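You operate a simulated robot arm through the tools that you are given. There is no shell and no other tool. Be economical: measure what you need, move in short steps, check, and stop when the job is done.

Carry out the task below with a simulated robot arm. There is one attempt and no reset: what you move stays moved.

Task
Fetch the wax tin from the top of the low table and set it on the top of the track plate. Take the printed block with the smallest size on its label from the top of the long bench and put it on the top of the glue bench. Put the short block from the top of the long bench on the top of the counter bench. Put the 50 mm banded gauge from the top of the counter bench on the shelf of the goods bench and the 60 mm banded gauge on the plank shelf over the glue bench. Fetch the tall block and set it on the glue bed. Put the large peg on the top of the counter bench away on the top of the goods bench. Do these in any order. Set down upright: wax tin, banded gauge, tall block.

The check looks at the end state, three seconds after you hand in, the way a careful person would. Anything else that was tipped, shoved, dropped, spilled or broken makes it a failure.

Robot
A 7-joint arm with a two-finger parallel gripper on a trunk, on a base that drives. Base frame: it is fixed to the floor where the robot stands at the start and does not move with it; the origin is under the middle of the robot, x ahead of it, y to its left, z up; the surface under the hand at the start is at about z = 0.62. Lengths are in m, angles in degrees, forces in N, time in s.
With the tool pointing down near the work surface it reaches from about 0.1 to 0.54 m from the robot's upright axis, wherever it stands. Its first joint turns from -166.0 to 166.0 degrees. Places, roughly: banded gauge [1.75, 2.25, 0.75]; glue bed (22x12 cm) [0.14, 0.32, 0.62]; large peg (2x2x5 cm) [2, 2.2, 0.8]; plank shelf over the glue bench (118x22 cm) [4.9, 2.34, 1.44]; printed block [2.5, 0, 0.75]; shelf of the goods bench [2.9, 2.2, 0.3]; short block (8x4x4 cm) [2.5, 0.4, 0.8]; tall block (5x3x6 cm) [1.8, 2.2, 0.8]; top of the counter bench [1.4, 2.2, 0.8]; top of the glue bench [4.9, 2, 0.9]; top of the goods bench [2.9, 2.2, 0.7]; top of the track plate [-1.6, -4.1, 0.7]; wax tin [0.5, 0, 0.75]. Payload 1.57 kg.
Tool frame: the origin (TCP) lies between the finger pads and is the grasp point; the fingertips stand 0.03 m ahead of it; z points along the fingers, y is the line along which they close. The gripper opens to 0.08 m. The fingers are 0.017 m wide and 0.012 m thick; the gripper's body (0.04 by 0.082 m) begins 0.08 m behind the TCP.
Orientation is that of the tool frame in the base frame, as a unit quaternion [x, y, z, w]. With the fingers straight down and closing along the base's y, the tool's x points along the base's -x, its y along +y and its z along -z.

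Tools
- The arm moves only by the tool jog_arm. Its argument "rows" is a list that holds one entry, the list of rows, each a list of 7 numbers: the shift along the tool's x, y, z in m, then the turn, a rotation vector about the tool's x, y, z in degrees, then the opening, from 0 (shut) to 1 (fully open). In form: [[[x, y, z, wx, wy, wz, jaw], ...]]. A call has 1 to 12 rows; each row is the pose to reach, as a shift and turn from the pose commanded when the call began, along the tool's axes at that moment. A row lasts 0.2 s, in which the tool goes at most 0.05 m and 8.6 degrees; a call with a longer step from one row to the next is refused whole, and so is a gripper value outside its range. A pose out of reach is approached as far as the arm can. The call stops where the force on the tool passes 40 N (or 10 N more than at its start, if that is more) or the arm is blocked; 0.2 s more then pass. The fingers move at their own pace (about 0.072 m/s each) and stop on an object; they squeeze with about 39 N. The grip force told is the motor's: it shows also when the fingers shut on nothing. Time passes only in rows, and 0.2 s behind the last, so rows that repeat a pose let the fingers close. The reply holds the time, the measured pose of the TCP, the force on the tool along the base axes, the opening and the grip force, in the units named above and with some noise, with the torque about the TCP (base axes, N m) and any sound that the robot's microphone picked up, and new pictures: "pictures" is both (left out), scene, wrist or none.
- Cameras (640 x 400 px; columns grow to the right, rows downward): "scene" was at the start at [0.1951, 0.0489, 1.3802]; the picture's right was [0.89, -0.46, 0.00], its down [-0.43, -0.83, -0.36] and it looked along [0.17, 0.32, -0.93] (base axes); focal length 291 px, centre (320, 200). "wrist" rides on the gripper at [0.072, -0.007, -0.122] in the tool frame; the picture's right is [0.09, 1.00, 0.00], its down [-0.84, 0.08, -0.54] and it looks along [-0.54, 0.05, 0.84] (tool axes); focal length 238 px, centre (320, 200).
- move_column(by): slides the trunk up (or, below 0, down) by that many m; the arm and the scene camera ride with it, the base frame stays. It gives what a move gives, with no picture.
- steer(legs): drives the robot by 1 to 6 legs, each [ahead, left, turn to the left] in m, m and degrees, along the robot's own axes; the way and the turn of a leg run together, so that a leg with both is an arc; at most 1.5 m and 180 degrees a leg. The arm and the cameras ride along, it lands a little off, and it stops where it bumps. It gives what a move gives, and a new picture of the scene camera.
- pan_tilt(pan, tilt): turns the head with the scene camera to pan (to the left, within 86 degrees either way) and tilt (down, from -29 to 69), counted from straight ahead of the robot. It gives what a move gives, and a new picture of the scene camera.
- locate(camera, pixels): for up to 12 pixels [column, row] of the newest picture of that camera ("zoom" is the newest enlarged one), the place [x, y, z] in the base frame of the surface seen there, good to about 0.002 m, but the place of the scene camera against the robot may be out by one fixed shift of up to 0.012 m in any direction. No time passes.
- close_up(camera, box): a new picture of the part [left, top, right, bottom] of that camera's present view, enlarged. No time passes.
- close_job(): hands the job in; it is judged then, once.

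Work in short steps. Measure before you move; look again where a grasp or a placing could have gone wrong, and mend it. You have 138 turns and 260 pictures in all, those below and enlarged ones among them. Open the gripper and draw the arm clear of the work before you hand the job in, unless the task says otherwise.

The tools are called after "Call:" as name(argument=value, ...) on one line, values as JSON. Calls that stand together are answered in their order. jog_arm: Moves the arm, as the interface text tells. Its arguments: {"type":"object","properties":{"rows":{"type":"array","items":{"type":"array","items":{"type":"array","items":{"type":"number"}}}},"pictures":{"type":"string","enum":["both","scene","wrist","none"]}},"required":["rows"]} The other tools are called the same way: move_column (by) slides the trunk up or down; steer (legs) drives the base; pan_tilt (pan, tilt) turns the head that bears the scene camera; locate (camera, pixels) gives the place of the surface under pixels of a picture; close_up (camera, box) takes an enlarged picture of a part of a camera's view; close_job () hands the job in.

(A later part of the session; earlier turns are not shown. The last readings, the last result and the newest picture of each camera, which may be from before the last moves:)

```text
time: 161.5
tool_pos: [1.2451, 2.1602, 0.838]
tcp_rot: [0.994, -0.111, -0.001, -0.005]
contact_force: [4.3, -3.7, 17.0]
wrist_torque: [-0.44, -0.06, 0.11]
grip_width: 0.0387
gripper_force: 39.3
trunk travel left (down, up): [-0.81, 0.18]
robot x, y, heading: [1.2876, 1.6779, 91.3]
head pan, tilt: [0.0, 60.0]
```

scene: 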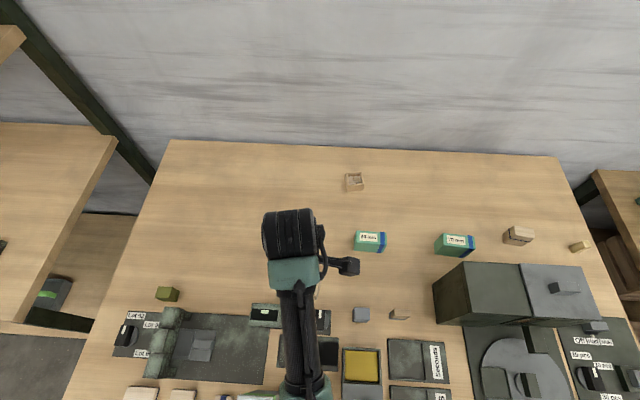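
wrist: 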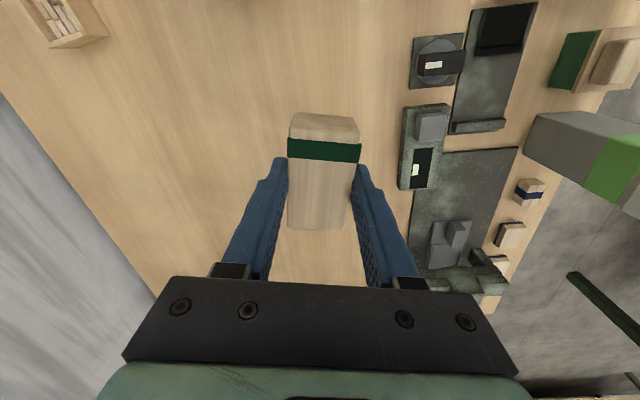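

Contact. I release, rise to z≈1.0, and look.

Call:
jog_arm(rows=[[[0, 0, -0.001, 0, 0, 0, 0.2], [0, 0, -0.001, 0, 0, 0, 1], [0, 0, -0.001, 0, 0, 0, 1], [0, 0, -0.001, 0, 0, 0, 1], [0, 0, -0.04, 0, 0, 0, 1], [0, 0, -0.08, 0, 0, 0, 1], [0, 0, -0.12, 0, 0, 0, 1], [0, 0, -0.165, 0, 0, 0, 1], [0, 0.04, -0.165, 0, 0, 0, 1], [0, 0.08, -0.165, 0, 0, 0, 1]]])

```text
time: 163.7
tool_pos: [1.227, 2.0792, 1.0007]
tcp_rot: [0.994, -0.112, 0.001, -0.003]
contact_force: [0.5, 0.8, -0.4]
wrist_torque: [0.0, 0.02, 0.04]
grip_width: 0.08
gripper_force: 0.1
trunk travel left (down, up): [-0.81, 0.18]
robot x, y, heading: [1.2903, 1.6806, 91.2]
head pan, tilt: [0.0, 60.0]
```

scene: 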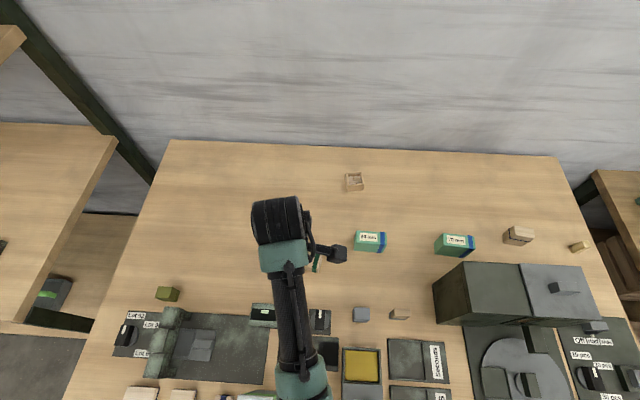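
wrist: 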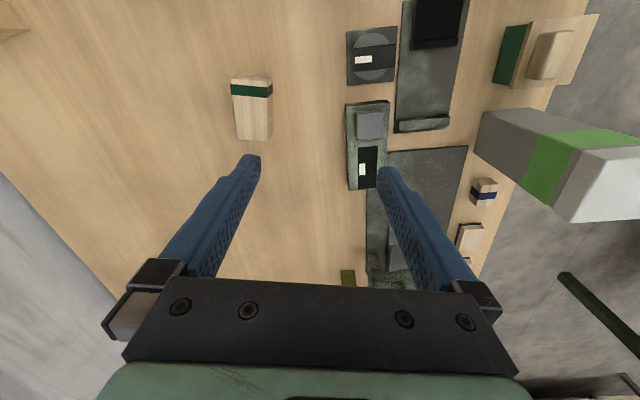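

Short block is set. Now the tall block: I zoom and measure it and the dark machine near it.

Call:
pan_tilt(pan=-40, tilt=50)

Call:
close_up(camera="scene", box=[240, 120, 480, 280])

```text
time: 164.7
tool_pos: [1.2256, 2.08, 1.0007]
tcp_rot: [0.994, -0.11, 0.0, -0.002]
contact_force: [-0.1, 0.5, 0.3]
wrist_torque: [0.03, 0.02, 0.01]
grip_width: 0.0801
gripper_force: 0.1
trunk travel left (down, up): [-0.81, 0.18]
robot x, y, heading: [1.2888, 1.677, 91.8]
head pan, tilt: [-40.0, 50.0]
```

scene: 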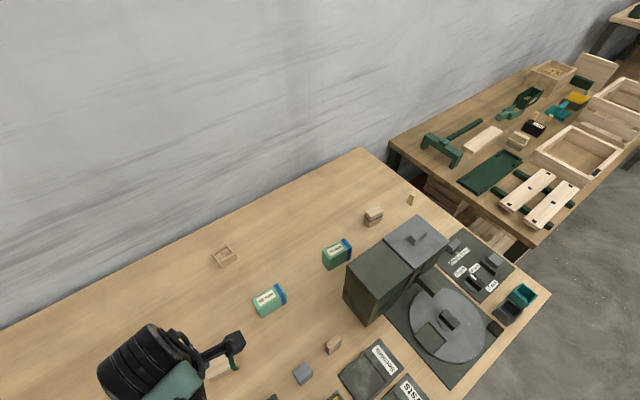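

```text
2.50 times, centred on (360, 200) of scene
```

zoom: 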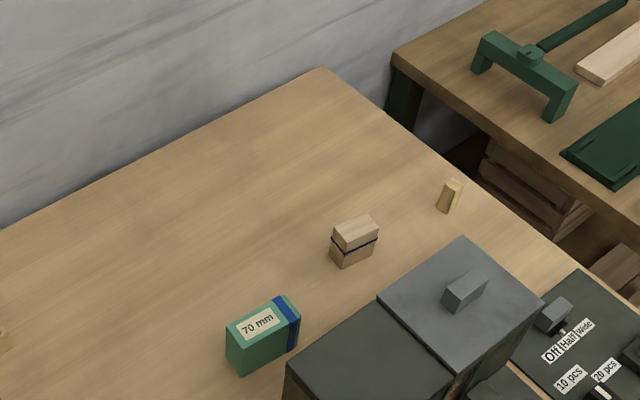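

Call:
locate(camera="zoom", pixels=[[332, 232], [345, 248], [375, 233], [366, 215], [344, 266], [286, 365], [376, 290], [465, 238], [540, 300], [450, 182], [444, 213], [465, 285]])

```text
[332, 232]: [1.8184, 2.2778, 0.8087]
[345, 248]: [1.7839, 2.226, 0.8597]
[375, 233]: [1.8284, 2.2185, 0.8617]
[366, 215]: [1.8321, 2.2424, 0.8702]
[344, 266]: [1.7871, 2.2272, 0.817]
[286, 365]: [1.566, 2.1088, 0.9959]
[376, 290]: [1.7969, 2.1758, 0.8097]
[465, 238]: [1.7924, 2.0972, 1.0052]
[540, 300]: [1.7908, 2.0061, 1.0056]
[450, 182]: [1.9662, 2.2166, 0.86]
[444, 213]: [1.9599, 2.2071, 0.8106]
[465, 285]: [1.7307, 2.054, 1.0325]
```

Tall block: x 1.784–1.832, y 2.22–2.25, top 0.86; the machine's top is about 1.0 with back edge y≈2.10. I raise the column by 0.12 and reposition to x≈1.86.

Call:
move_column(by=0.12)

Call:
steer(legs=[[-0.25, 0, 0], [0, -0.58, -1.5], [0.25, 0, 0]])

Call:
pan_tilt(pan=0, tilt=60)

```text
time: 166.2
tool_pos: [1.2267, 2.0798, 1.1215]
tcp_rot: [0.994, -0.11, 0.0, -0.003]
contact_force: [-0.8, 0.1, -0.3]
wrist_torque: [-0.01, 0.01, -0.03]
grip_width: 0.0799
gripper_force: 0.1
trunk travel left (down, up): [-0.93, 0.06]
robot x, y, heading: [1.2878, 1.6807, 91.4]
head pan, tilt: [-40.0, 50.0]
```

```text
time: 172.2
tool_pos: [1.7957, 2.0668, 1.1189]
tcp_rot: [0.991, -0.135, 0.0, -0.001]
contact_force: [-0.8, 0.5, -0.6]
wrist_torque: [-0.01, -0.05, 0.0]
grip_width: 0.0797
gripper_force: 0.0
trunk travel left (down, up): [-0.93, 0.06]
robot x, y, heading: [1.8363, 1.6646, 88.7]
head pan, tilt: [-40.0, 50.0]
stopped in leg 3: the robot was blocked; the commanded pose is now the measured one
```

scene: 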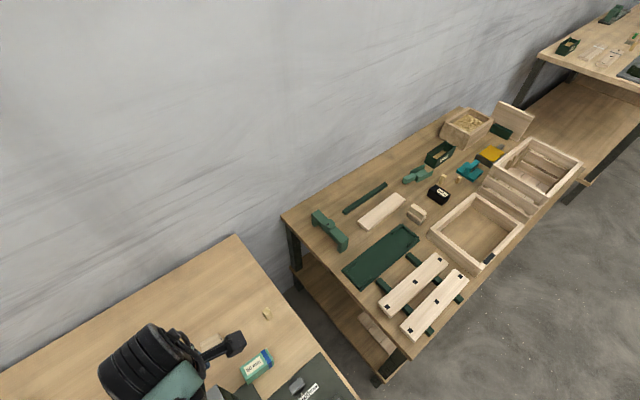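

```text
time: 173.3
tool_pos: [1.7963, 2.0649, 1.1207]
tcp_rot: [0.991, -0.136, 0.0, -0.002]
contact_force: [-0.5, 0.2, 0.4]
wrist_torque: [0.0, 0.01, -0.05]
grip_width: 0.08
gripper_force: 0.2
trunk travel left (down, up): [-0.93, 0.06]
robot x, y, heading: [1.8401, 1.6658, 88.6]
head pan, tilt: [0.0, 60.0]
```

scene: 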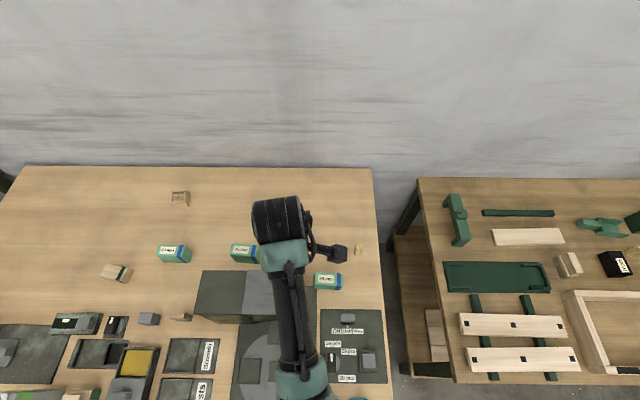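

Blocked at y 1.665, likely by the right leg. I slide left 7 cm and try a bit further ahead.

Call:
steer(legs=[[-0.03, 0, 0], [0, 0.08, 1.3], [0.12, 0, 0]])

Call:
locate(camera="scene", pixels=[[295, 340], [288, 300], [285, 255], [320, 280], [359, 249], [270, 300]])

```text
time: 175.6
tool_pos: [1.7088, 2.1527, 1.1209]
tcp_rot: [0.992, -0.125, -0.001, -0.002]
contact_force: [0.1, 0.2, 0.1]
wrist_torque: [0.01, 0.05, -0.02]
grip_width: 0.08
gripper_force: 0.0
trunk travel left (down, up): [-0.93, 0.06]
robot x, y, heading: [1.76, 1.7555, 89.7]
head pan, tilt: [0.0, 60.0]
```

scene: 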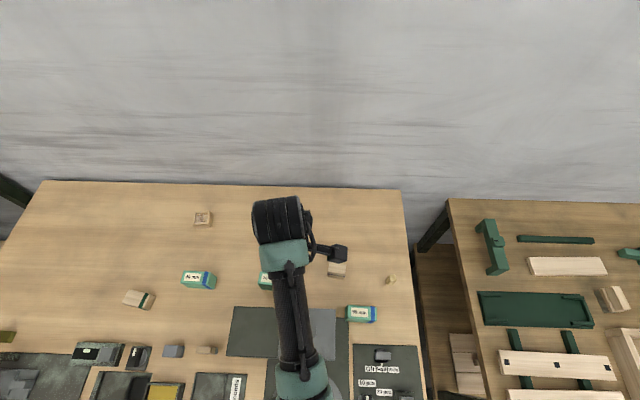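

```text
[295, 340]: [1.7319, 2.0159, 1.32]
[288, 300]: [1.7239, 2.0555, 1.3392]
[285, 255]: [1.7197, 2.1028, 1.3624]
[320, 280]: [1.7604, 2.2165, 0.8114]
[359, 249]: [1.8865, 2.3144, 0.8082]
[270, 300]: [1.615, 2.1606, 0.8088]
```

Now at (1.76,1.756). I move the hand over the tall block and look with the wrist camera.

Call:
jog_arm(rows=[[[0.025, -0.035, 0, 0, 0, -1, 1], [0.05, -0.07, 0, 0, 0, -3, 1], [0.0755, -0.104, 0, 0, 0, -5, 1], [0.0755, -0.104, 0.04, 0, 0, -5, 1], [0.0755, -0.104, 0.08, 0, 0, -5, 1], [0.0755, -0.104, 0.08, 0, 0, -5, 1]]], pictures="wrist")

Call:
close_up(camera="wrist", box=[240, 50, 400, 250])

```text
time: 177.0
tool_pos: [1.808, 2.2373, 1.0388]
tcp_rot: [0.997, -0.082, 0.0, -0.003]
contact_force: [-0.3, -0.2, 0.2]
wrist_torque: [0.01, -0.02, -0.04]
grip_width: 0.08
gripper_force: 0.2
trunk travel left (down, up): [-0.93, 0.06]
robot x, y, heading: [1.7572, 1.7547, 89.8]
head pan, tilt: [0.0, 60.0]
```

wrist: 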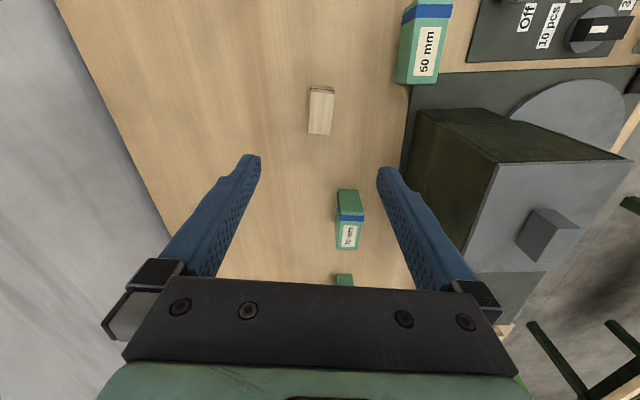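

```text
2.00 times, centred on (320, 150) of wrist
```

zoom: 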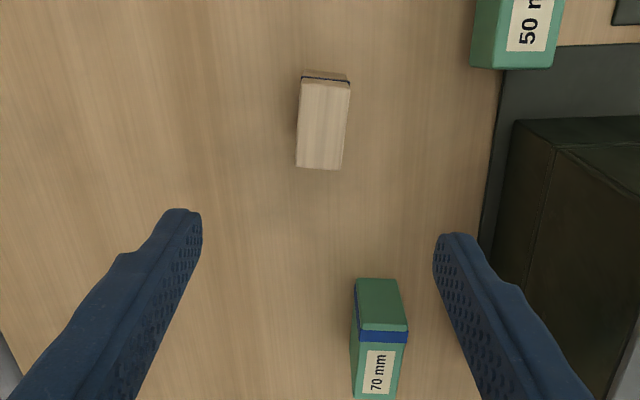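

Call:
locate(camera="zoom", pixels=[[302, 82], [348, 86], [298, 165], [341, 168], [322, 125], [360, 285], [400, 325], [510, 170]])

```text
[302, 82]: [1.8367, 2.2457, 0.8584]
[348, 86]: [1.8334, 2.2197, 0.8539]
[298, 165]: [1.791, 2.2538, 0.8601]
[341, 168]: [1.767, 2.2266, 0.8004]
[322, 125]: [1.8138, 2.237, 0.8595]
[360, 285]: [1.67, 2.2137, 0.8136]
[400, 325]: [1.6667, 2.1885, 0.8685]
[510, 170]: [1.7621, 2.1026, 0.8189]
```

Block top centre (1.813,2.237), aligned with the jaws. I lower to z≈0.845.

Call:
jog_arm(rows=[[[0.005, 0, 0.04, 0, 0, 0, 1], [0.005, 0, 0.08, 0, 0, 0, 1], [0.005, 0, 0.12, 0, 0, 0, 1], [0.005, 0, 0.16, 0, 0, 0, 1], [0.005, 0, 0.193, 0, 0, 0, 1], [0.005, 0, 0.193, 0, 0, 0, 1]]])

```text
time: 178.4
tool_pos: [1.8091, 2.2172, 0.8838]
tcp_rot: [0.997, -0.083, 0.0, -0.003]
contact_force: [-0.9, -0.2, 0.4]
wrist_torque: [-0.03, -0.02, 0.01]
grip_width: 0.0799
gripper_force: 0.0
out of reach, approached as far as the arm can: row 4, 5, 6
trunk travel left (down, up): [-0.93, 0.06]
robot x, y, heading: [1.7599, 1.7554, 90.1]
head pan, tilt: [0.0, 60.0]
```

scene: 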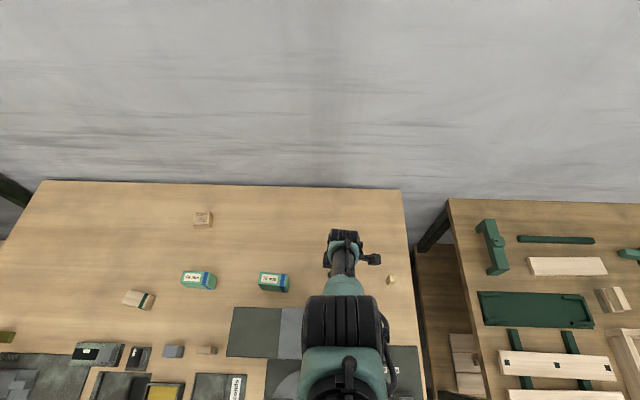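
wrist: 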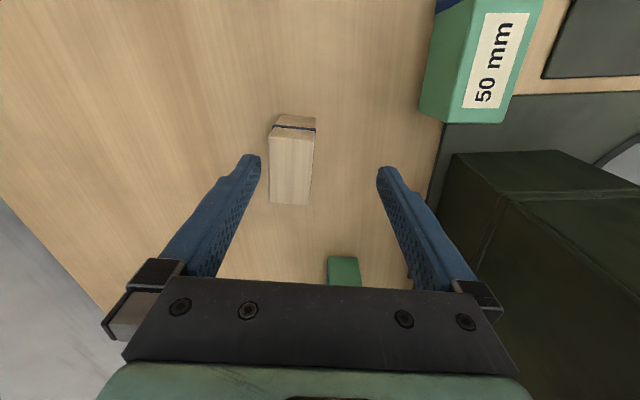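

Reach ends as the column is too high. I lift the hand 7 cm, lower the column 0.12, and check.

Call:
jog_arm(rows=[[[0, 0, -0.04, 0, 0, 0, 1], [0, 0, -0.08, 0, 0, 0, 1], [0, 0, -0.12, 0, 0, 0, 1], [0, 0, -0.15, 0, 0, 0, 1], [0, 0, -0.15, 0, 0, 0, 1]]], pictures="none")

Call:
move_column(by=-0.1)

```text
time: 179.6
tool_pos: [1.8169, 2.2936, 0.9721]
tcp_rot: [0.997, -0.082, 0.0, -0.002]
contact_force: [0.6, 0.9, -0.2]
wrist_torque: [-0.01, 0.0, -0.01]
grip_width: 0.0797
gripper_force: 0.0
out of reach, approached as far as the arm can: row 1, 2, 3, 4, 5
trunk travel left (down, up): [-0.93, 0.06]
robot x, y, heading: [1.7592, 1.7528, 89.8]
head pan, tilt: [0.0, 60.0]
```

```text
time: 180.7
tool_pos: [1.8176, 2.3012, 0.8911]
tcp_rot: [0.997, -0.081, 0.001, -0.008]
contact_force: [1.5, -1.1, 13.9]
wrist_torque: [-0.75, 0.07, 0.07]
grip_width: 0.0798
gripper_force: 0.1
trunk travel left (down, up): [-0.841, 0.149]
robot x, y, heading: [1.758, 1.7509, 89.6]
head pan, tilt: [0.0, 60.0]
stopped: the force on the tool passed its limit at 52 N (the readings are from after the stop); the commanded pose is now the measured one
```

The hand drifted outward and a fingertip pressed on something. I raise the column again right away and look.

Call:
move_column(by=0.1)

Call:
close_up(camera="wrist", box=[0, 0, 640, 400])

Call:
close_up(camera="scene", box=[220, 180, 440, 320])

```text
time: 182.0
tool_pos: [1.818, 2.3019, 0.9889]
tcp_rot: [0.997, -0.081, 0.0, -0.006]
contact_force: [-0.6, -0.6, 0.0]
wrist_torque: [-0.01, 0.02, -0.04]
grip_width: 0.0799
gripper_force: 0.1
trunk travel left (down, up): [-0.941, 0.049]
robot x, y, heading: [1.759, 1.7539, 89.9]
head pan, tilt: [0.0, 60.0]
```

```text
1.00 times, centred on (320, 200) of wrist (not enlarged: the box is as wide or as high as the picture)
```

zoom: 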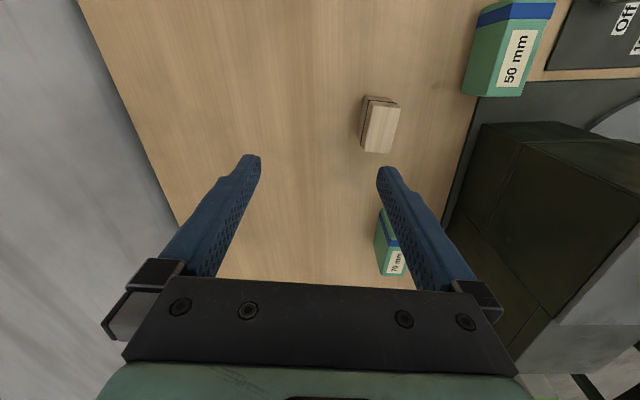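

```text
2.86 times, centred on (330, 250) of scene
```

zoom: 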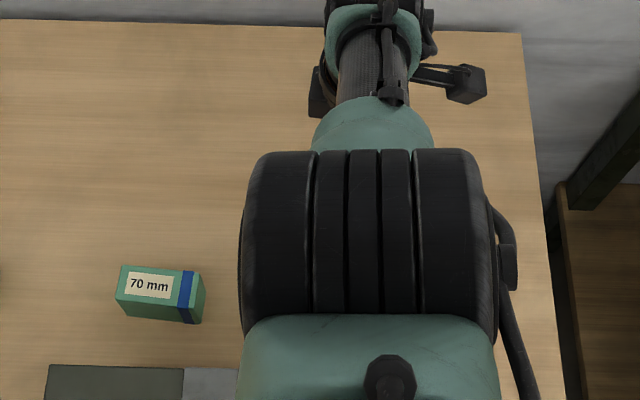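

Nothing toppled. I draw the hand back toward y≈2.24 and up in small steps.

Call:
jog_arm(rows=[[[0, 0.03, -0.01, 0, 0, 0, 1], [0, 0.055, -0.03, 0, 0, 0, 1], [0, 0.065, -0.05, 0, 0, 0, 1], [0, 0.065, -0.05, 0, 0, 0, 1]]], pictures="none")

```text
time: 183.0
tool_pos: [1.8131, 2.2982, 0.9866]
tcp_rot: [0.997, -0.082, 0.001, -0.005]
contact_force: [0.1, 0.1, 0.3]
wrist_torque: [0.01, 0.02, 0.02]
grip_width: 0.0798
gripper_force: 0.1
out of reach, approached as far as the arm can: row 1, 2, 3, 4
trunk travel left (down, up): [-0.941, 0.049]
robot x, y, heading: [1.7602, 1.754, 89.8]
head pan, tilt: [0.0, 60.0]
```

The arm seems caught at a joint limit. I try rising straight up and turning slightly.

Call:
jog_arm(rows=[[[0, 0, -0.04, 0, 0, 0, 1], [0, 0, -0.08, 0, 0, 0, 1], [0, 0, -0.12, 0, 0, 0, 1], [0, 0.03, -0.15, 0, 0, 0, 1], [0, 0.06, -0.15, 0, 0, 0, 1], [0, 0.06, -0.15, 0, 0, 0, 1]]])

```text
time: 184.4
tool_pos: [1.8204, 2.3564, 1.084]
tcp_rot: [0.997, -0.081, 0.0, -0.005]
contact_force: [0.5, -0.6, 0.4]
wrist_torque: [0.02, -0.01, -0.02]
grip_width: 0.0799
gripper_force: 0.0
out of reach, approached as far as the arm can: row 1, 2, 3, 4, 5, 6
trunk travel left (down, up): [-0.941, 0.049]
robot x, y, heading: [1.7591, 1.7585, 89.9]
head pan, tilt: [0.0, 60.0]
```

scene: 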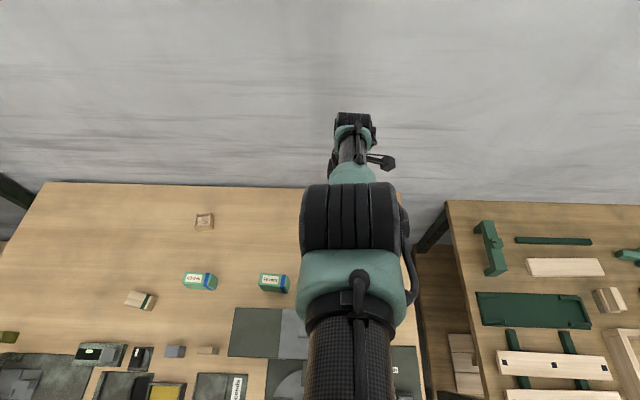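
wrist: 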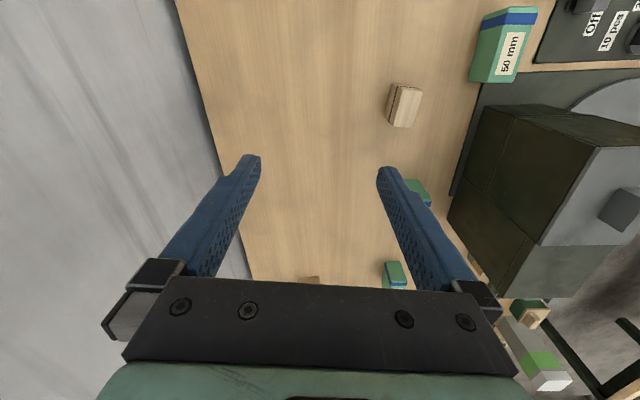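

The arm is fully stretched (straight elbow) and only slides on its reach limit. I raise the column the last bit and back the base out into the open before untangling it.

Call:
move_column(by=0.045)

Call:
steer(legs=[[-0.9, 0, 0]])

Call:
jog_arm(rows=[[[0, 0.04, -0.02, 0, 0, 0, 1], [0, 0.08, -0.04, 0, 0, 0, 1], [0, 0.12, -0.06, 0, 0, 0, 1], [0, 0.16, -0.08, 0, 0, 0, 1], [0, 0.2, -0.1, 0, 0, 0, 1], [0, 0.24, -0.12, 0, 0, 0, 1], [0, 0.24, -0.12, 0, 0, 0, 1]]], pictures="scene")

```text
time: 185.3
tool_pos: [1.8195, 2.3573, 1.128]
tcp_rot: [0.997, -0.081, 0.001, -0.005]
contact_force: [0.8, -0.5, -0.8]
wrist_torque: [-0.02, 0.02, -0.02]
grip_width: 0.0799
gripper_force: 0.1
trunk travel left (down, up): [-0.986, 0.004]
robot x, y, heading: [1.7588, 1.7594, 90.0]
head pan, tilt: [0.0, 60.0]
```

```text
time: 190.0
tool_pos: [1.8186, 1.4626, 1.1281]
tcp_rot: [0.996, -0.085, 0.001, -0.005]
contact_force: [0.7, 0.1, 0.3]
wrist_torque: [-0.01, 0.04, 0.01]
grip_width: 0.0801
gripper_force: 0.0
trunk travel left (down, up): [-0.986, 0.004]
robot x, y, heading: [1.7537, 0.859, 89.4]
head pan, tilt: [0.0, 60.0]
```

scene: 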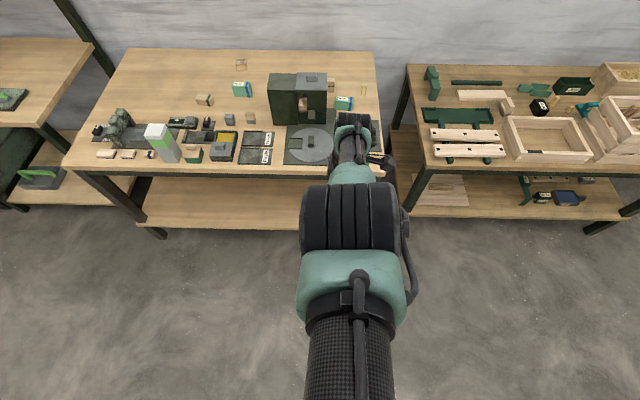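

```text
time: 191.6
tool_pos: [1.7918, 1.4762, 1.1547]
tcp_rot: [0.996, -0.084, 0.001, -0.003]
contact_force: [0.5, -0.3, -0.6]
wrist_torque: [0.03, -0.01, -0.03]
grip_width: 0.0797
gripper_force: 0.1
out of reach, approached as far as the arm can: row 1, 2, 3, 4, 5, 6, 7
trunk travel left (down, up): [-0.986, 0.004]
robot x, y, heading: [1.7534, 0.8603, 89.2]
head pan, tilt: [0.0, 60.0]
```

scene: 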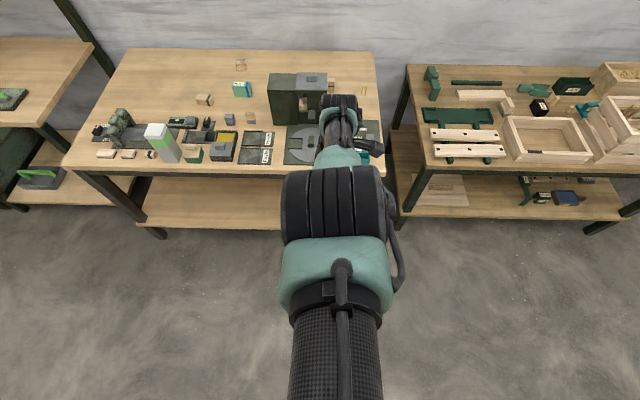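

I try moving downward along the reach sphere, which should bend the elbow, in free space here.

Call:
jog_arm(rows=[[[0, 0, 0.05, 0, 0, 0, 1], [0, 0, 0.1, 0, 0, 0, 1], [0, 0, 0.15, 0, 0, 0, 1], [0, 0, 0.2, 0, 0, 0, 1], [0, 0, 0.25, 0, 0, 0, 1], [0, 0, 0.3, 0, 0, 0, 1], [0, 0, 0.3, 0, 0, 0, 1]]], pictures="none")

```text
time: 193.2
tool_pos: [1.8112, 1.3672, 0.9842]
tcp_rot: [0.996, -0.084, 0.0, -0.005]
contact_force: [0.3, -0.4, -0.1]
wrist_torque: [0.01, 0.02, 0.01]
grip_width: 0.08
gripper_force: 0.2
out of reach, approached as far as the arm can: row 1, 2, 3, 4, 5, 6, 7
trunk travel left (down, up): [-0.986, 0.004]
robot x, y, heading: [1.752, 0.8616, 89.1]
head pan, tilt: [0.0, 60.0]
```

Call:
jog_arm(rows=[[[0, 0.02, -0.04, 0, 0, 0, 1], [0, 0.04, -0.08, 0, 0, 0, 1], [0, 0.06, -0.12, 0, 0, 0, 1], [0, 0.08, -0.16, 0, 0, 0, 1], [0, 0.1, -0.2, 0, 0, 0, 1], [0, 0.12, -0.24, 0, 0, 0, 1], [0, 0.12, -0.24, 0, 0, 0, 1]]], pictures="none")

```text
time: 194.8
tool_pos: [1.794, 1.2611, 1.192]
tcp_rot: [0.997, -0.083, 0.0, -0.005]
contact_force: [-0.6, 0.1, 0.0]
wrist_torque: [0.02, 0.0, 0.01]
grip_width: 0.0801
gripper_force: 0.2
out of reach, approached as far as the arm can: row 6, 7
trunk travel left (down, up): [-0.986, 0.004]
robot x, y, heading: [1.7525, 0.8599, 89.4]
head pan, tilt: [0.0, 60.0]
```

The elbow is bent again. I lower the column to a workable height, shift the hand right to x≈1.87 (to pass the machine) and drive in again.

Call:
move_column(by=-0.155)

Call:
jog_arm(rows=[[[0.04, 0, 0, 0, 0, 0, 1], [0.075, 0.0, -0.02, 0, 0, 0, 1], [0.075, 0.0, -0.03, 0, 0, 0, 1]]], pictures="none")

Call:
steer(legs=[[0.5, 0, 0.5]])

```text
time: 196.6
tool_pos: [1.793, 1.2618, 1.0384]
tcp_rot: [0.996, -0.085, 0.0, -0.005]
contact_force: [0.0, -0.2, 0.4]
wrist_torque: [-0.01, -0.01, -0.03]
grip_width: 0.0798
gripper_force: 0.0
trunk travel left (down, up): [-0.831, 0.159]
robot x, y, heading: [1.7557, 0.8602, 89.2]
head pan, tilt: [0.0, 60.0]
```

```text
time: 197.4
tool_pos: [1.8336, 1.255, 1.0366]
tcp_rot: [0.996, -0.085, 0.0, -0.005]
contact_force: [0.0, 0.0, -0.4]
wrist_torque: [0.04, -0.01, 0.0]
grip_width: 0.0803
gripper_force: 0.1
out of reach, approached as far as the arm can: row 2, 3
trunk travel left (down, up): [-0.831, 0.159]
robot x, y, heading: [1.7553, 0.8616, 89.5]
head pan, tilt: [0.0, 60.0]
```

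```text
time: 200.4
tool_pos: [1.8391, 1.7671, 1.0386]
tcp_rot: [0.996, -0.085, 0.001, -0.006]
contact_force: [0.3, 0.0, -0.8]
wrist_torque: [0.02, -0.02, 0.04]
grip_width: 0.0799
gripper_force: 0.1
trunk travel left (down, up): [-0.831, 0.159]
robot x, y, heading: [1.7563, 1.3687, 89.2]
head pan, tilt: [0.0, 60.0]
```

scene: 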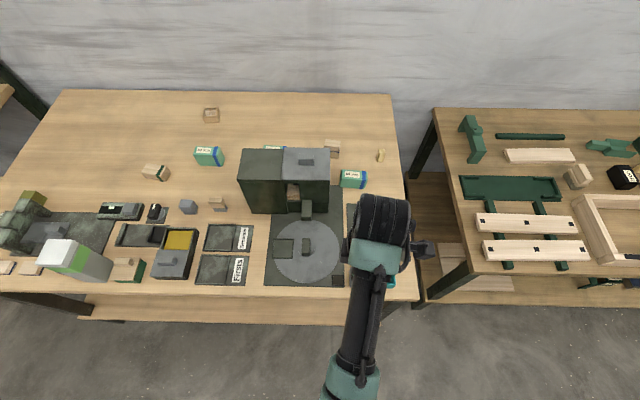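

Hand passes right of the machine. I continue 0.39 ahead.

Call:
steer(legs=[[0.39, 0, 0.8]])

```text
time: 202.9
tool_pos: [1.8335, 2.1654, 1.0372]
tcp_rot: [0.997, -0.078, 0.001, -0.005]
contact_force: [1.1, 0.3, -0.2]
wrist_torque: [0.0, 0.0, 0.0]
grip_width: 0.0801
gripper_force: 0.1
trunk travel left (down, up): [-0.831, 0.159]
robot x, y, heading: [1.7589, 1.7683, 90.3]
head pan, tilt: [0.0, 60.0]
```

scene: 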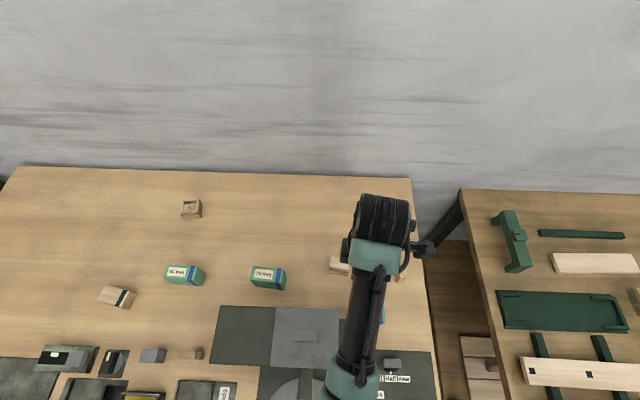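

I move toward the block's spot at the same height and check the measured pose.

Call:
jog_arm(rows=[[[-0.015, -0.034, 0, 0, 0, 0, 1], [-0.031, -0.068, 0, 0, 0, 0, 1], [-0.031, -0.068, 0, 0, 0, 0, 1]]], pictures="wrist")

```text
time: 203.7
tool_pos: [1.8154, 2.2343, 1.0403]
tcp_rot: [0.997, -0.077, 0.0, -0.006]
contact_force: [0.5, -0.1, 0.2]
wrist_torque: [0.02, 0.01, 0.01]
grip_width: 0.0801
gripper_force: 0.1
trunk travel left (down, up): [-0.831, 0.159]
robot x, y, heading: [1.7617, 1.7702, 90.1]
head pan, tilt: [0.0, 60.0]
```

wrist: 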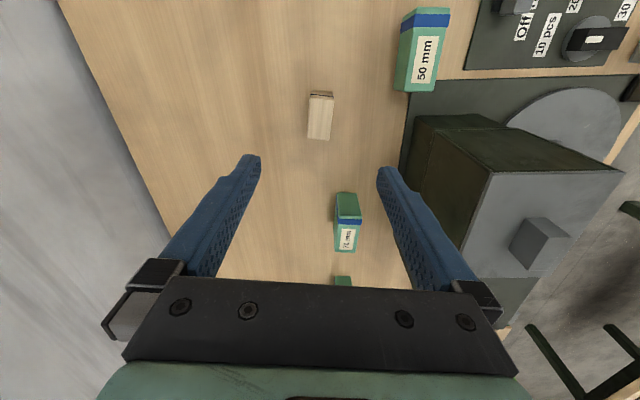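

Call:
locate(camera="wrist", pixels=[[311, 95], [332, 98], [309, 136], [329, 139], [319, 118]])

```text
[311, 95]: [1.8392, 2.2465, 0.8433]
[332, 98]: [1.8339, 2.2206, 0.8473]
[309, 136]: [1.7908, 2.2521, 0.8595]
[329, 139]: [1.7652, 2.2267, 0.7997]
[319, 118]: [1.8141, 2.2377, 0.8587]
```

Unmoved: centre (1.813,2.237). I lower to z≈0.845 and close.

Call:
jog_arm(rows=[[[-0.002, -0.002, 0.04, 0, 0, 0, 1], [-0.002, -0.002, 0.08, 0, 0, 0, 1], [-0.002, -0.002, 0.12, 0, 0, 0, 1], [-0.002, -0.002, 0.16, 0, 0, 0, 1], [-0.002, -0.002, 0.195, 0, 0, 0, 1], [-0.002, -0.002, 0.195, 0, 0, 0, 1]]], pictures="wrist")

```text
time: 205.1
tool_pos: [1.8114, 2.2403, 0.8459]
tcp_rot: [0.997, -0.078, 0.0, -0.007]
contact_force: [0.0, 0.4, 0.0]
wrist_torque: [0.01, 0.03, -0.01]
grip_width: 0.0797
gripper_force: 0.1
trunk travel left (down, up): [-0.831, 0.159]
robot x, y, heading: [1.7629, 1.7713, 90.3]
head pan, tilt: [0.0, 60.0]
```

wrist: 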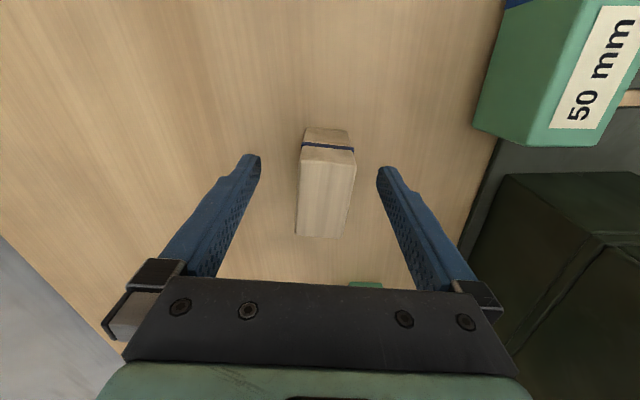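

Call:
jog_arm(rows=[[[0, 0, 0, 0, 0, 0, 0], [0, 0, 0, 0, 0, 0, 0], [0, 0, 0, 0, 0, 0, 0], [0, 0, 0, 0, 0, 0, 0], [0, 0, -0.03, 0, 0, 0, 0], [0, 0, -0.07, 0, 0, 0, 0], [0, 0, -0.11, 0, 0, 0, 0], [0, 0, -0.15, 0, 0, 0, 0], [0, 0, -0.185, 0, 0, 0, 0], [0.02, 0.03, -0.185, 0, 0, 0, 0], [0.035, 0.06, -0.185, 0, 0, 0, 0], [0.035, 0.06, -0.185, 0, 0, 0, 0]]])

```text
time: 207.7
tool_pos: [1.8382, 2.1747, 1.027]
tcp_rot: [0.997, -0.077, 0.0, -0.005]
contact_force: [0.2, -0.5, -1.7]
wrist_torque: [0.01, 0.02, -0.05]
grip_width: 0.0297
gripper_force: 38.7
trunk travel left (down, up): [-0.831, 0.159]
robot x, y, heading: [1.7582, 1.769, 90.2]
head pan, tilt: [0.0, 60.0]
```

scene: 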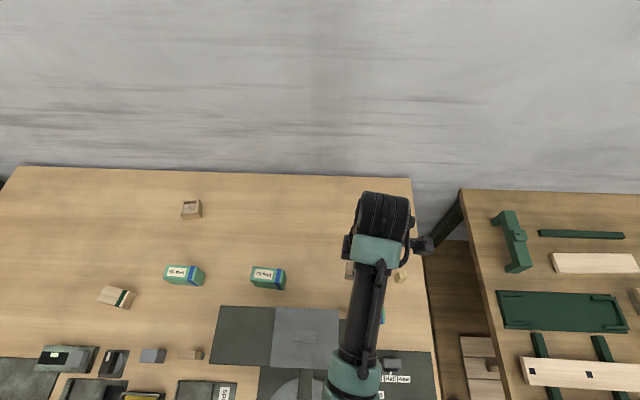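
wrist: 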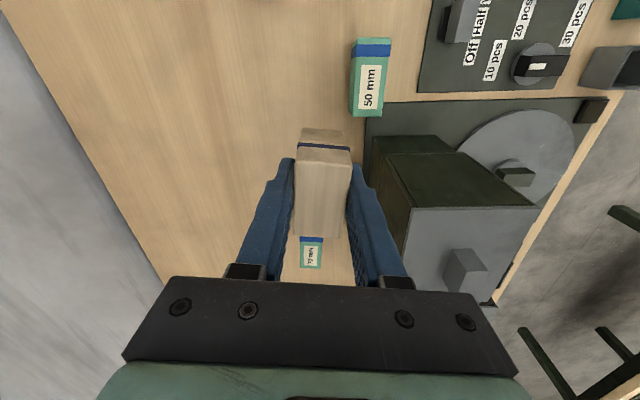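

Held. The machine's right face is close, so I shift 4 cm further right before backing out.

Call:
jog_arm(rows=[[[0.03, 0.0, 0, 0, 0, 0, 0], [0.05, 0.005, 0, 0, 0, 0, 0], [0.05, 0.005, 0, 0, 0, 0, 0]]], pictures="none")

Call:
steer(legs=[[-0.5, 0, 0]])

Call:
pan_tilt(pan=86, tilt=50)

```text
time: 208.5
tool_pos: [1.8852, 2.1625, 1.0292]
tcp_rot: [0.997, -0.078, 0.001, -0.006]
contact_force: [0.7, -0.4, -0.8]
wrist_torque: [0.02, -0.03, -0.04]
grip_width: 0.0295
gripper_force: 38.4
trunk travel left (down, up): [-0.831, 0.159]
robot x, y, heading: [1.7588, 1.7711, 90.2]
head pan, tilt: [0.0, 60.0]
```

```text
time: 211.4
tool_pos: [1.8893, 1.6681, 1.0282]
tcp_rot: [0.997, -0.083, 0.002, -0.004]
contact_force: [0.0, 0.0, -2.3]
wrist_torque: [-0.01, -0.01, -0.02]
grip_width: 0.0296
gripper_force: 39.3
trunk travel left (down, up): [-0.831, 0.159]
robot x, y, heading: [1.7633, 1.2753, 89.8]
head pan, tilt: [0.0, 60.0]
```

scene: 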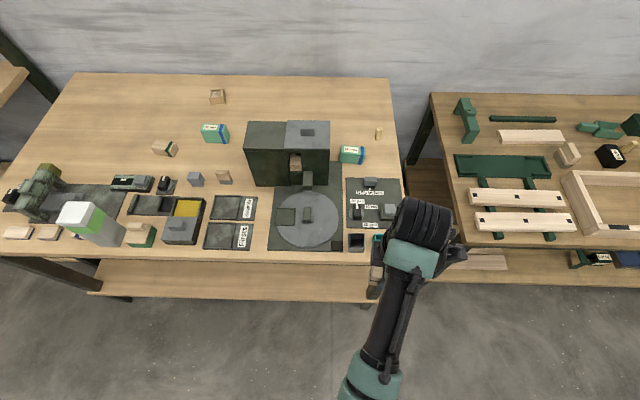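

```text
time: 213.0
tool_pos: [1.8897, 1.6692, 1.0287]
tcp_rot: [0.996, -0.084, 0.001, -0.005]
contact_force: [-0.4, 0.4, -1.4]
wrist_torque: [-0.01, -0.01, -0.02]
grip_width: 0.0296
gripper_force: 39.2
trunk travel left (down, up): [-0.831, 0.159]
robot x, y, heading: [1.759, 1.2766, 89.5]
head pan, tilt: [85.9, 50.0]
```

scene: 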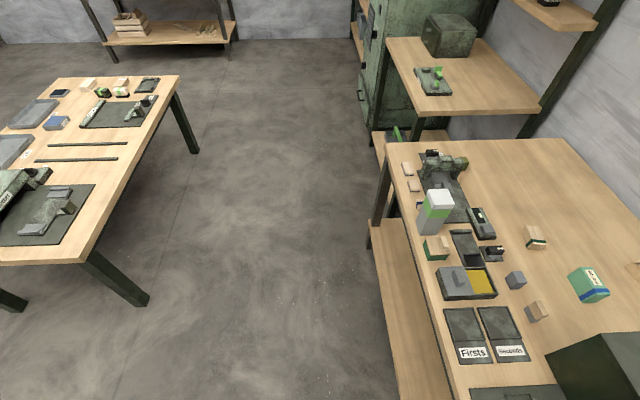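

Held. I drive to the north side of the low table: turn to face west, go 1.6, turn to face south.

Call:
steer(legs=[[0, 0, 90], [1.5, 0, 0], [0.1, 0, 0], [0, 0, 90]])

Call:
pan_tilt(pan=0, tilt=50)

```text
time: 228.6
tool_pos: [0.0897, 0.8902, 1.0277]
tcp_rot: [0.076, 0.997, -0.005, 0.0]
contact_force: [0.4, 0.6, -1.4]
wrist_torque: [-0.04, -0.01, 0.02]
grip_width: 0.0296
gripper_force: 39.0
trunk travel left (down, up): [-0.831, 0.159]
robot x, y, heading: [0.2108, 1.2838, -89.8]
head pan, tilt: [85.9, 50.0]
```

scene: 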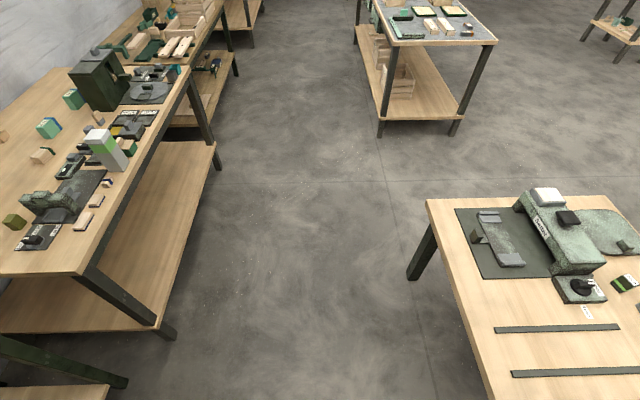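

```text
time: 230.2
tool_pos: [0.0904, 0.8902, 1.028]
tcp_rot: [0.075, 0.997, -0.006, 0.0]
contact_force: [-0.6, -0.5, -1.5]
wrist_torque: [0.0, 0.02, 0.04]
grip_width: 0.0296
gripper_force: 38.7
trunk travel left (down, up): [-0.831, 0.159]
robot x, y, heading: [0.2104, 1.2855, -89.6]
head pan, tilt: [0.0, 50.0]
```

scene: 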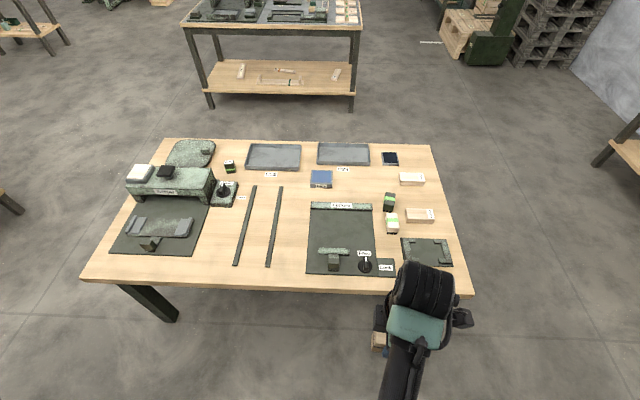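

I zoom on the fixture plate and the blue pad to be sure about the glue bed.

Call:
close_up(camera="scene", box=[290, 150, 460, 285])

Call:
locate(camera="scene", pixels=[[312, 206], [372, 210], [308, 272], [376, 272], [340, 206], [333, 252], [320, 230], [370, 240], [335, 265], [428, 250], [365, 267]])

```text
2.96 times, centred on (375, 218) of scene
```

zoom: 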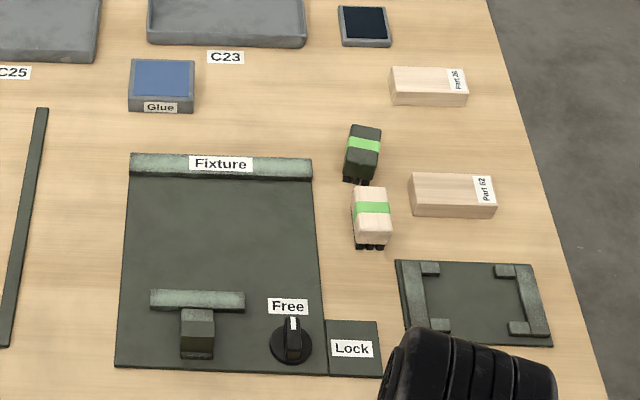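

```text
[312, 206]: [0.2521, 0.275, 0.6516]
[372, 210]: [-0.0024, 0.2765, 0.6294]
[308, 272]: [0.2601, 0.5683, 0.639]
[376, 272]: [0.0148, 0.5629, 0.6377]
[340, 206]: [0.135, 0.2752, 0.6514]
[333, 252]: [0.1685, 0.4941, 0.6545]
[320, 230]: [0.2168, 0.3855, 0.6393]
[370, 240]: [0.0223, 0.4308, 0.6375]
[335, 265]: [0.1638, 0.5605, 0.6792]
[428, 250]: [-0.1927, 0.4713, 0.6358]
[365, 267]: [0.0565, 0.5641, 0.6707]
```

The blue pad is glue supply; the fixture's bed between fence and clamp at (0.14,0.32) fits the "glue bed". I lower the column and drive in 0.48.

Call:
move_column(by=-0.17)

Call:
steer(legs=[[0.48, 0, 0]])

```text
time: 232.2
tool_pos: [0.0885, 0.8903, 0.8574]
tcp_rot: [0.076, 0.997, -0.005, 0.0]
contact_force: [0.2, 0.4, -1.2]
wrist_torque: [-0.01, -0.02, 0.02]
grip_width: 0.0295
gripper_force: 39.1
trunk travel left (down, up): [-0.661, 0.329]
robot x, y, heading: [0.2141, 1.2843, -89.4]
head pan, tilt: [0.0, 50.0]
```

```text
time: 235.1
tool_pos: [0.0954, 0.3973, 0.8583]
tcp_rot: [0.075, 0.997, -0.005, -0.001]
contact_force: [-0.7, 0.4, -1.5]
wrist_torque: [0.01, 0.0, 0.02]
grip_width: 0.0295
gripper_force: 38.4
trunk travel left (down, up): [-0.661, 0.329]
robot x, y, heading: [0.2186, 0.7896, -89.3]
head pan, tilt: [0.0, 50.0]
```

scene: 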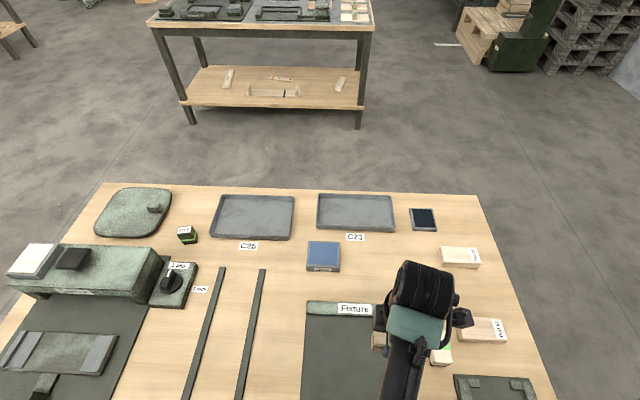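

I move over (0.14,0.335) and view with the wrist camera.

Call:
jog_arm(rows=[[[-0.027, -0.027, 0, 0, 0, 0, 0], [-0.054, -0.0545, 0, 0, 0, 0, 0], [-0.054, -0.0545, 0.04, 0, 0, 0, 0], [-0.054, -0.0545, 0.08, 0, 0, 0, 0], [-0.054, -0.0545, 0.12, 0, 0, 0, 0], [-0.054, -0.0545, 0.12, 0, 0, 0, 0]]])

```text
time: 236.5
tool_pos: [0.1397, 0.3344, 0.7399]
tcp_rot: [0.073, 0.997, -0.006, 0.0]
contact_force: [0.0, -0.1, -2.0]
wrist_torque: [0.05, 0.0, -0.02]
grip_width: 0.0296
gripper_force: 38.9
trunk travel left (down, up): [-0.661, 0.329]
robot x, y, heading: [0.2182, 0.7945, -89.1]
head pan, tilt: [0.0, 50.0]
```

scene: 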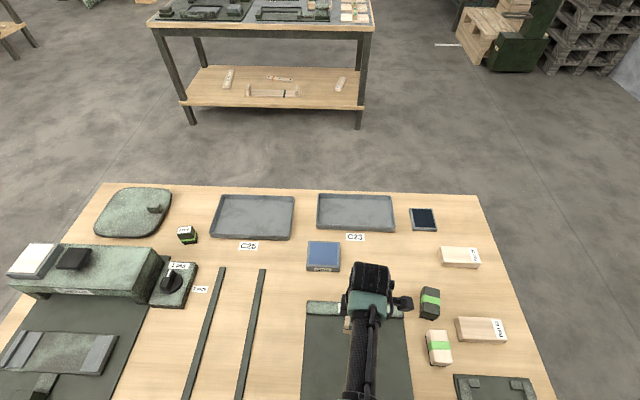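
wrist: 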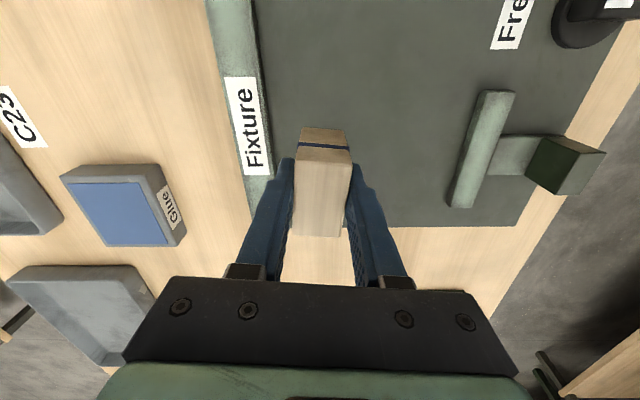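

Call:
locate(camera="wrist", pixels=[[262, 90], [268, 165], [270, 200], [400, 100], [455, 200], [380, 215], [225, 30]])

```text
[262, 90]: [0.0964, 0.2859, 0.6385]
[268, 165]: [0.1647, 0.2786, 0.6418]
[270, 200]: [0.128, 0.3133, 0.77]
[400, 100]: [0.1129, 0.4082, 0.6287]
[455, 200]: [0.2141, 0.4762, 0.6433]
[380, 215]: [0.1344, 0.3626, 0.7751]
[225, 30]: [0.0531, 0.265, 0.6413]
```

Fence inner face y≈0.28, bed z≈0.629. I shift 1 cm away from the fence and lower to just above the bed.

Call:
jog_arm(rows=[[[0, 0.01, 0.02, 0, 0, 0, 0], [0, 0.01, 0.04, 0, 0, 0, 0], [0, 0.01, 0.058, 0, 0, 0, 0], [0, 0.01, 0.061, 0, 0, 0, 0], [0, 0.01, 0.061, 0, 0, 0, 0]]], pictures="none")

Call:
jog_arm(rows=[[[0, 0, 0.002, 0, 0, 0, 0], [0, 0, 0.004, 0, 0, 0, 0], [0, 0, 0.005, 0, 0, 0, 0], [0, 0, 0.005, 0, 0, 0, 0]]], pictures="none")

```text
time: 237.7
tool_pos: [0.1423, 0.3449, 0.678]
tcp_rot: [0.074, 0.997, -0.007, 0.0]
contact_force: [0.8, 0.2, -2.3]
wrist_torque: [0.01, -0.02, -0.03]
grip_width: 0.0295
gripper_force: 39.1
trunk travel left (down, up): [-0.661, 0.329]
robot x, y, heading: [0.2163, 0.7935, -89.3]
head pan, tilt: [0.0, 50.0]
```

```text
time: 238.7
tool_pos: [0.1406, 0.3438, 0.6749]
tcp_rot: [0.074, 0.997, -0.007, -0.001]
contact_force: [-2.6, 9.5, 28.6]
wrist_torque: [0.85, -0.1, 0.07]
grip_width: 0.0295
gripper_force: 39.4
trunk travel left (down, up): [-0.661, 0.329]
robot x, y, heading: [0.2192, 0.7953, -89.2]
head pan, tilt: [0.0, 50.0]
```

On the bed. I ease off 1.5 mm, open partway, rise, and look.

Call:
jog_arm(rows=[[[0, 0, -0.002, 0, 0, 0, 0], [0, 0, -0.002, 0, 0, 0, 0.65], [0, 0, -0.002, 0, 0, 0, 0.65], [0, 0, -0.002, 0, 0, 0, 0.65], [0, 0, -0.03, 0, 0, 0, 0.65], [0, 0, -0.07, 0, 0, 0, 0.65], [0, 0, -0.11, 0, 0, 0, 0.8], [0, 0, -0.15, 0, 0, 0, 1], [0, 0.04, -0.16, 0, 0, 0, 1], [0, 0.06, -0.16, 0, 0, 0, 1]]])

```text
time: 240.9
tool_pos: [0.1498, 0.4073, 0.8333]
tcp_rot: [0.074, 0.997, -0.005, -0.001]
contact_force: [0.5, 0.1, -0.5]
wrist_torque: [0.01, 0.0, 0.0]
grip_width: 0.0803
gripper_force: 0.0
trunk travel left (down, up): [-0.661, 0.329]
robot x, y, heading: [0.2167, 0.7927, -89.5]
head pan, tilt: [0.0, 50.0]
```

scene: 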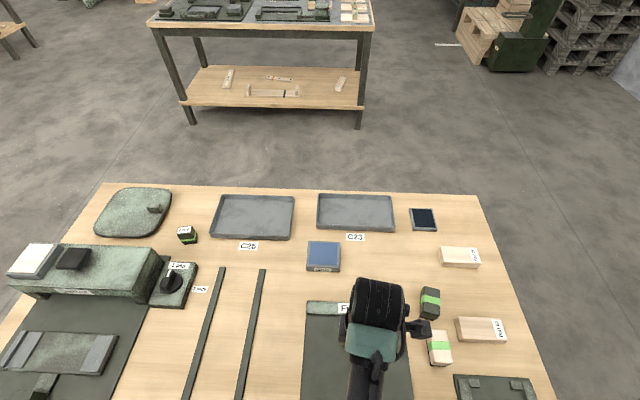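
wrist: 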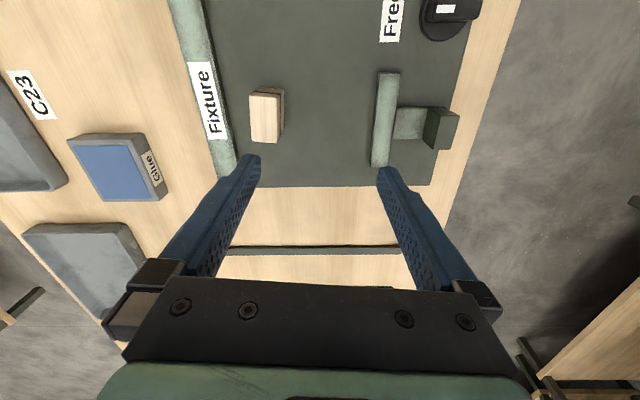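

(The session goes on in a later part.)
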